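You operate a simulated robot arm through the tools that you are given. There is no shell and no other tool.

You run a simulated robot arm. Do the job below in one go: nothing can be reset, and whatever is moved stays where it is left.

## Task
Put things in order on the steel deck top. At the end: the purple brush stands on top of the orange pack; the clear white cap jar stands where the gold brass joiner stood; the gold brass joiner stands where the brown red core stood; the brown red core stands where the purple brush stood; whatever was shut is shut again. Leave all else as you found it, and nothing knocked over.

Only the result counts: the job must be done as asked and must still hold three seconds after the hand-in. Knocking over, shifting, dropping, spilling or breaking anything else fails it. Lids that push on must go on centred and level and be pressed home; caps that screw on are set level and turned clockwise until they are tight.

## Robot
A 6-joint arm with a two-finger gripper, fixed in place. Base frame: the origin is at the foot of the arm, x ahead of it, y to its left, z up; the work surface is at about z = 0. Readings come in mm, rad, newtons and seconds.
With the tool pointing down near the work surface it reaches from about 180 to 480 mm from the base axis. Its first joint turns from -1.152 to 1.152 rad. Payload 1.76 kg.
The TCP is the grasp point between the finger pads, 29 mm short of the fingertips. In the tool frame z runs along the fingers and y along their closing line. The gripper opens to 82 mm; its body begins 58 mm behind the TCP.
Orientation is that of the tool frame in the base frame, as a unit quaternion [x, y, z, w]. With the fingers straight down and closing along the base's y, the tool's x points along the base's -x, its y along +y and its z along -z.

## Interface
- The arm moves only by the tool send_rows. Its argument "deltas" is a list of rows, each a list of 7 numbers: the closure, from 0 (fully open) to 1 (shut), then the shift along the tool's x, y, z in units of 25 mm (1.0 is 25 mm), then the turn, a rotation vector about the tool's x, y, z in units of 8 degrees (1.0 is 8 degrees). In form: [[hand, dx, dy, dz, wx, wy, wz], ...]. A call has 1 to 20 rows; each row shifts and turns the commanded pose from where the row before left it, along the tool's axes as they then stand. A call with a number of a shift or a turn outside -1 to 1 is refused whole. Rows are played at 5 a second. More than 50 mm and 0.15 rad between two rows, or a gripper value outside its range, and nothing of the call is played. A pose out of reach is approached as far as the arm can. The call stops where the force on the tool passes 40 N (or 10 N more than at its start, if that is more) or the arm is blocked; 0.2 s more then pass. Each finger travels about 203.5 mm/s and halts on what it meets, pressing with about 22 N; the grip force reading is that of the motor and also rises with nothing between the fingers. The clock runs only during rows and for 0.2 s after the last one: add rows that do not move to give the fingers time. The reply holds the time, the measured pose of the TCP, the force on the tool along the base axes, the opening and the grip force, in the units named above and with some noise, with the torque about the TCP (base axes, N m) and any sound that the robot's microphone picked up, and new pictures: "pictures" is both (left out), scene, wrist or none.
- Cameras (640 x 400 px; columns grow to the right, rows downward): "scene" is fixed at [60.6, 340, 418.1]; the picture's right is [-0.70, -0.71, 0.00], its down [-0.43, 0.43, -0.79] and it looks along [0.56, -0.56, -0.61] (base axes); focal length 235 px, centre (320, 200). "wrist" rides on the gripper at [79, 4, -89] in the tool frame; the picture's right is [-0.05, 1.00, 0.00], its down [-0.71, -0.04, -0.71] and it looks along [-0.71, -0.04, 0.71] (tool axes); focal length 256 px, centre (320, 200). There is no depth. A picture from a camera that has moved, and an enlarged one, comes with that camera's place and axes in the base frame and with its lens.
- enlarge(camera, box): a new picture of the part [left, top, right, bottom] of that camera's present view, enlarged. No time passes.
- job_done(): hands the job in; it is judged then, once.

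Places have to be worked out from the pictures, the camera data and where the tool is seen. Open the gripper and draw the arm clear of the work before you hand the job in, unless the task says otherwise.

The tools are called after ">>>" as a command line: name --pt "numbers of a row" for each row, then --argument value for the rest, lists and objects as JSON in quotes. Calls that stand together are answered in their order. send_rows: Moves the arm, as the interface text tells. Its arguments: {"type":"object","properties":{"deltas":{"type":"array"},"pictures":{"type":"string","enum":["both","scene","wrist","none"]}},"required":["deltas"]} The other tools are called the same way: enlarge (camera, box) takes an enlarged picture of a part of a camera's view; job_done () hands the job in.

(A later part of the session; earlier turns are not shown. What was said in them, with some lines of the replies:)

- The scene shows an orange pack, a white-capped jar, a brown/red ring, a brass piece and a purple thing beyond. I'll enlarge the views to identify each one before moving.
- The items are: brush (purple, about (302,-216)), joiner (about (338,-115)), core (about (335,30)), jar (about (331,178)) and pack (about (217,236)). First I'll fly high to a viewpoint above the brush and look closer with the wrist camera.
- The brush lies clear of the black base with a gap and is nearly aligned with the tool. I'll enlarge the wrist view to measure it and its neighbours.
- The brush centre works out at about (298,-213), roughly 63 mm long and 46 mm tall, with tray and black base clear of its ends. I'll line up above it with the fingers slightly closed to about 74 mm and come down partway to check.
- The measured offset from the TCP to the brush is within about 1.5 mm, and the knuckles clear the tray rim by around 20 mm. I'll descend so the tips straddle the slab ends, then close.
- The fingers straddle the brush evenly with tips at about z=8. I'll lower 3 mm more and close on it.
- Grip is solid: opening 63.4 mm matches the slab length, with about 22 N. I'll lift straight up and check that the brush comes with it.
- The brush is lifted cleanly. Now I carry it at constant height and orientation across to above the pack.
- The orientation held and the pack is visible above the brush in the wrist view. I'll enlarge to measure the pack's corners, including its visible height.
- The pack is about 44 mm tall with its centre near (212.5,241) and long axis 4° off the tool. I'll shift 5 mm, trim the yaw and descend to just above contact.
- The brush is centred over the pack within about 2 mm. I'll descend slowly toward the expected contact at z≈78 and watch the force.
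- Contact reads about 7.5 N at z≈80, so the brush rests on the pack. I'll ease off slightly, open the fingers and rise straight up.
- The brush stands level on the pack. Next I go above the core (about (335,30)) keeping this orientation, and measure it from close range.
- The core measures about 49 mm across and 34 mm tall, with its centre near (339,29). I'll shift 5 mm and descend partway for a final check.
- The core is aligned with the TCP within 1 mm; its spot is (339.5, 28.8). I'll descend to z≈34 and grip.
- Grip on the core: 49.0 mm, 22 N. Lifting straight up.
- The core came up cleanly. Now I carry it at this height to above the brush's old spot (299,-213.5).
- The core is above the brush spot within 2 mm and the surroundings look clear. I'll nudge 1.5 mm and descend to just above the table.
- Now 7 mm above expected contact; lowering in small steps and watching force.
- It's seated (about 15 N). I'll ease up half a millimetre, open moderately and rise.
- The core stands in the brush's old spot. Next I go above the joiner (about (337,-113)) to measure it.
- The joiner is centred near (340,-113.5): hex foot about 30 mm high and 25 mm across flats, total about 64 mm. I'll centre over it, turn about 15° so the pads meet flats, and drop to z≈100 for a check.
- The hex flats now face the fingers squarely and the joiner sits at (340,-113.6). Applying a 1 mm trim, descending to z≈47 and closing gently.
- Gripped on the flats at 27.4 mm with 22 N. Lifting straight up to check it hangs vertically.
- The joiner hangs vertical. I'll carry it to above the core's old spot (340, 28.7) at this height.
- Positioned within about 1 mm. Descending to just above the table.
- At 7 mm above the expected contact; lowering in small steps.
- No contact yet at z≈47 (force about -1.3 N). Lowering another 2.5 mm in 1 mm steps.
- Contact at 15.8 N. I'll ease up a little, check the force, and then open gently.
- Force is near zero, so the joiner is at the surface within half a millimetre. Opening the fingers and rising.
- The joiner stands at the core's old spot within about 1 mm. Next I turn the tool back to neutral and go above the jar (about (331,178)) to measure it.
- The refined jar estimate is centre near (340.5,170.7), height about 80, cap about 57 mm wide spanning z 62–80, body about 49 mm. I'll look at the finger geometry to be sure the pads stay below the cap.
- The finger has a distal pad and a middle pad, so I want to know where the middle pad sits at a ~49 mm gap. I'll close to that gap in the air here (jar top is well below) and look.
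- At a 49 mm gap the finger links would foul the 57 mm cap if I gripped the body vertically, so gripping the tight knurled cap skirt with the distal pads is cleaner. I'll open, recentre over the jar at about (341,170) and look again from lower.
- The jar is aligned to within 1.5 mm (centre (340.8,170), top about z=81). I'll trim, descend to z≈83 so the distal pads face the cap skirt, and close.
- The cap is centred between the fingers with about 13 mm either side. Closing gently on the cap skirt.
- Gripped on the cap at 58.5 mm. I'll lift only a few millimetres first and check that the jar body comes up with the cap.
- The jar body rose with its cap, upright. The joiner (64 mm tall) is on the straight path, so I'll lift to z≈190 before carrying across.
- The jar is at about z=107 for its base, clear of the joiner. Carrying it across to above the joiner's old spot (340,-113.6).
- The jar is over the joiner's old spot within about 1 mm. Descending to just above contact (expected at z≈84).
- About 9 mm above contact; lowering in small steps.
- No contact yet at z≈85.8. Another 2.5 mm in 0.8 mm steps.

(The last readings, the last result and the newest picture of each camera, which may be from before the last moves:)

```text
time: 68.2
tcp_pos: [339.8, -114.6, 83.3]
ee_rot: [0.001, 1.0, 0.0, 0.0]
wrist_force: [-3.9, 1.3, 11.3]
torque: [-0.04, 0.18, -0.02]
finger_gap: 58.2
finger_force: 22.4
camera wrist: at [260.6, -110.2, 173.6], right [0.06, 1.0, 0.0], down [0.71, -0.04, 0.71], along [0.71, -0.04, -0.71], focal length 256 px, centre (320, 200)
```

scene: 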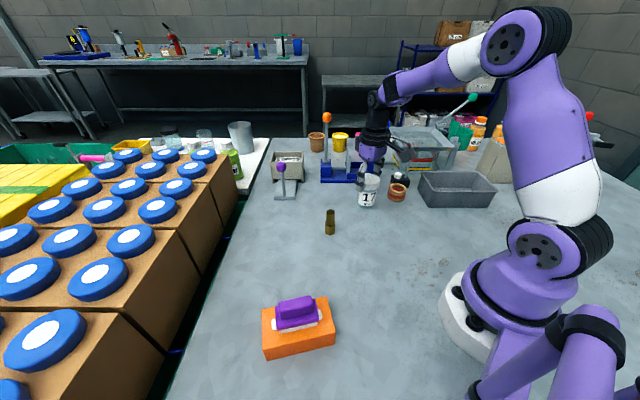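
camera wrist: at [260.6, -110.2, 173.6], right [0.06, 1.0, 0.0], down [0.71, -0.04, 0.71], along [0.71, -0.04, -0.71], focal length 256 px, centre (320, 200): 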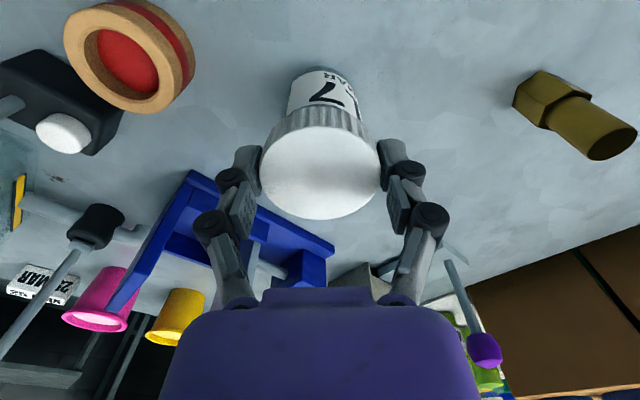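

The jar is down (11 N at z≈83). Easing off, opening slowly and rising straight up.

>>> send_rows --pt "1 0 0 -0.02 0 0 0" --pt "0.25 0 0 0 0 0 0" --pt "0.15 0 0 0 0 0 0" --pt "0.05 0 0 0 0 0 0" --pt "0.0 0 0 0 0 0 0" --pt "0.0 0 0 -0.3 0 0 0" --pt "0.0 0 0 -0.7 0 0 0" --pt "0.0 0 0 -0.9 0 0 0" --pt "0.0 0 0 -0.9 0 0 0" --pt "0.0 0 0 0 0 0 0" --pictures "both"

>>> enlarge --camera "scene" --box '[310, 120, 430, 240]'

>>> enlarge --camera "wrist" --box '[240, 40, 400, 200]'

```text
time: 70.4
tcp_pos: [339.1, -115.3, 154.3]
ee_rot: [0.001, 1.0, 0.001, 0.001]
wrist_force: [-0.9, -0.1, 0.3]
torque: [0.0, 0.02, 0.0]
finger_gap: 81.9
finger_force: 0.0
camera wrist: at [260.5, -110.8, 245.0], right [0.06, 1.0, 0.0], down [0.71, -0.04, 0.71], along [0.71, -0.04, -0.71], focal length 256 px, centre (320, 200)
```

scene: 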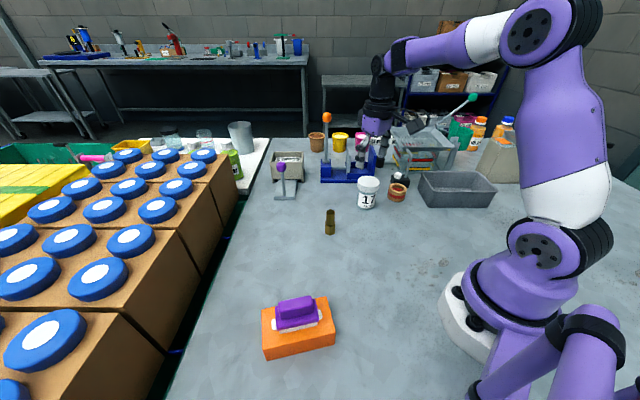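
wrist: 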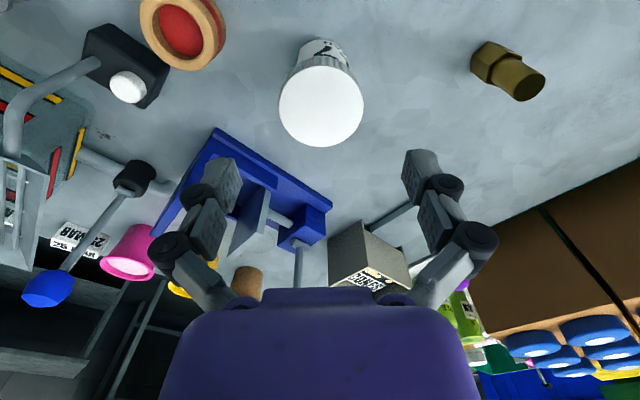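

```text
3.33 times, centred on (370, 180) of scene
camera zoom: at [60.6, 340.0, 418.1], right [-0.7, -0.71, 0.0], down [-0.43, 0.43, -0.79], along [0.56, -0.56, -0.61], focal length 783 px, centre (153, 267)
```

zoom: 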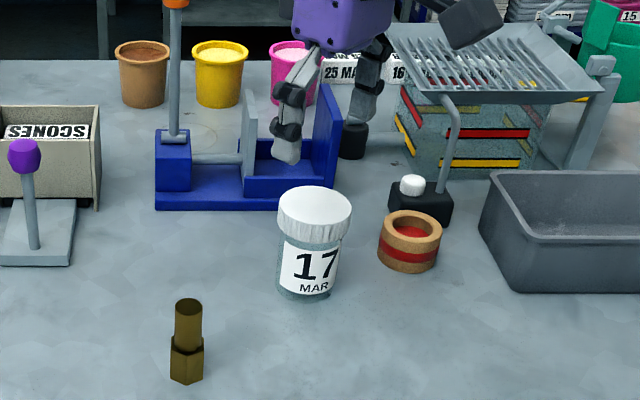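

```text
2.50 times, centred on (320, 120) of wrist
camera zoom: at [260.5, -110.8, 245.0], right [0.06, 1.0, 0.0], down [0.71, -0.04, 0.71], along [0.71, -0.04, -0.71], focal length 640 px, centre (320, 400)
```

zoom: 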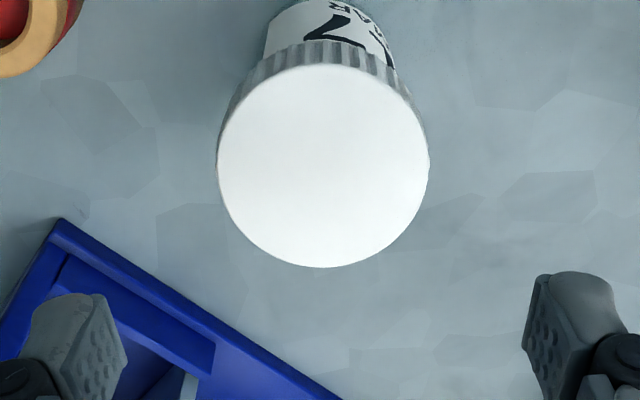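

All four moved items stand where intended: the jar measures (339.8,-113.9) against the target (340,-113.6). I'll raise the arm and withdraw it to its starting pose, clear of everything.

>>> send_rows --pt "0 0 0 -0.8 0 0 0" --pt "0 0 0 -0.9 0 0 0" --pt "0 0 0 -0.9 0 0 0" --pt "0 0 0 -0.9 0 0 0" --pt "0 0 0 -0.9 0 0 0" --pt "0 0 0 -0.6 0 0 0" --pt "0 0.31 0.84 0 0 0 0" --pt "0 0.31 0.84 0 0 0 0" --pt "0 0.31 0.84 0 0 0 0" --pt "0 0.31 0.84 0 0 0 0" --pt "0 0.31 0.84 0 0 0 0" --pt "0 0.31 0.84 0 0 0 0" --pt "0 0.31 0.84 0 0 0 0" --pt "0 0.31 0.84 0 0 0 0" --pt "0 0.31 0.84 0 0 0 0" --pt "0 0.31 0.84 0 0 0 0" --pt "0 0 0 0 0 0 0" --pictures "both"

>>> enlarge --camera "scene" --box '[240, 160, 440, 360]'

>>> enlarge --camera "wrist" --box '[0, 0, 420, 260]'

```text
time: 74.0
tcp_pos: [263.3, 95.6, 279.2]
ee_rot: [0.001, 1.0, 0.0, 0.0]
wrist_force: [0.1, -0.1, -0.3]
torque: [0.0, 0.04, 0.0]
finger_gap: 82.0
finger_force: 0.1
camera wrist: at [183.6, 99.9, 369.2], right [0.06, 1.0, 0.0], down [0.71, -0.04, 0.71], along [0.71, -0.04, -0.71], focal length 256 px, centre (320, 200)
```

scene: 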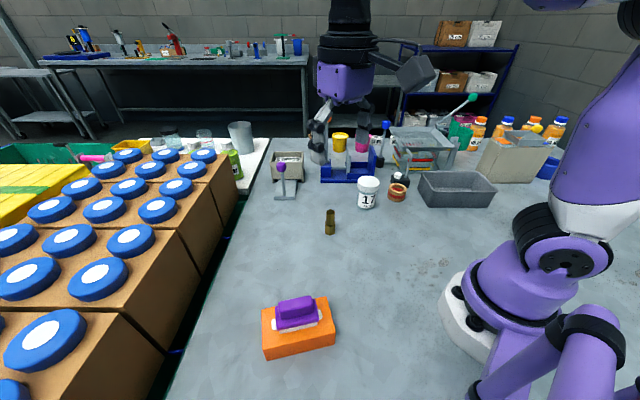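
wrist: 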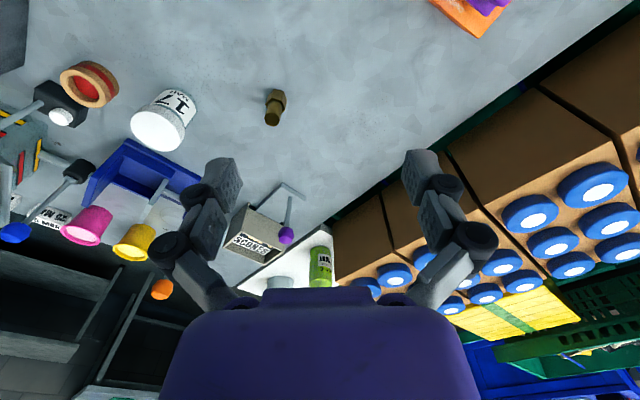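

```text
2.00 times, centred on (340, 260) of scene
camera zoom: at [60.6, 340.0, 418.1], right [-0.7, -0.71, 0.0], down [-0.43, 0.43, -0.79], along [0.56, -0.56, -0.61], focal length 470 px, centre (280, 80)
```

zoom: 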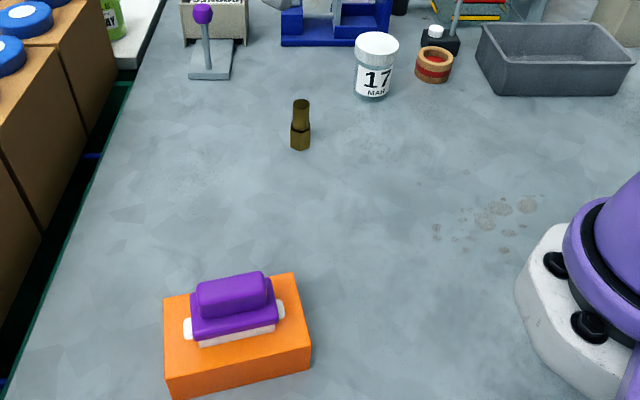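

```text
1.52 times, centred on (210, 130) of wrist
camera zoom: at [183.6, 99.9, 369.2], right [0.06, 1.0, 0.0], down [0.71, -0.04, 0.71], along [0.71, -0.04, -0.71], focal length 390 px, centre (488, 307)
```

zoom: 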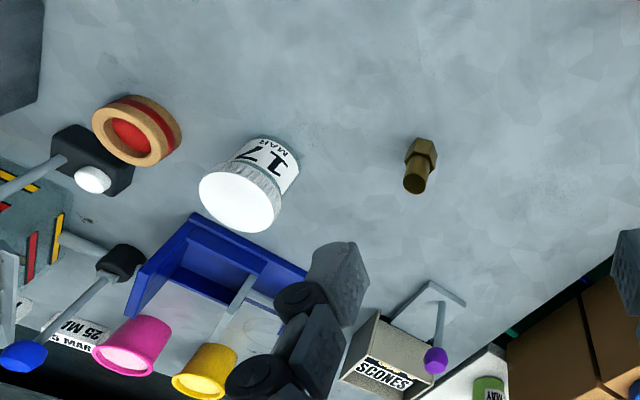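

The brush is on the pack, the core is at the brush's spot, the joiner at the core's spot and the closed jar at the joiner's spot. Everything is upright, nothing else moved, and the arm is clear with the gripper open, so I'm handing in.

>>> job_done

```text
The job is handed in.
```

I've put the four items in their new places and handed the job in; I haven't seen the verdict yet. The last pictures show everything upright and nothing else visibly moved. By my measurements, each item is within about 2 mm of its target on the deck, and the brush within about 3 mm of the pack's centre.

- **Purple brush:** stands on top of the orange pack, lined up with its long side.
- **Brown red core:** stands where the brush stood, with the black base and grey tray beside it untouched.
- **Gold brass joiner:** stands where the core stood.
- **Clear white cap jar:** stands where the joiner stood, still closed. I carried it by the cap, because gripping the body would have made the fingers hit the cap. The jar lifted together with its cap, and I didn't turn the gripper while holding it.

Nothing had to be opened, so there was nothing to shut again. The gripper is open and the arm is back at its starting position, clear of the deck.
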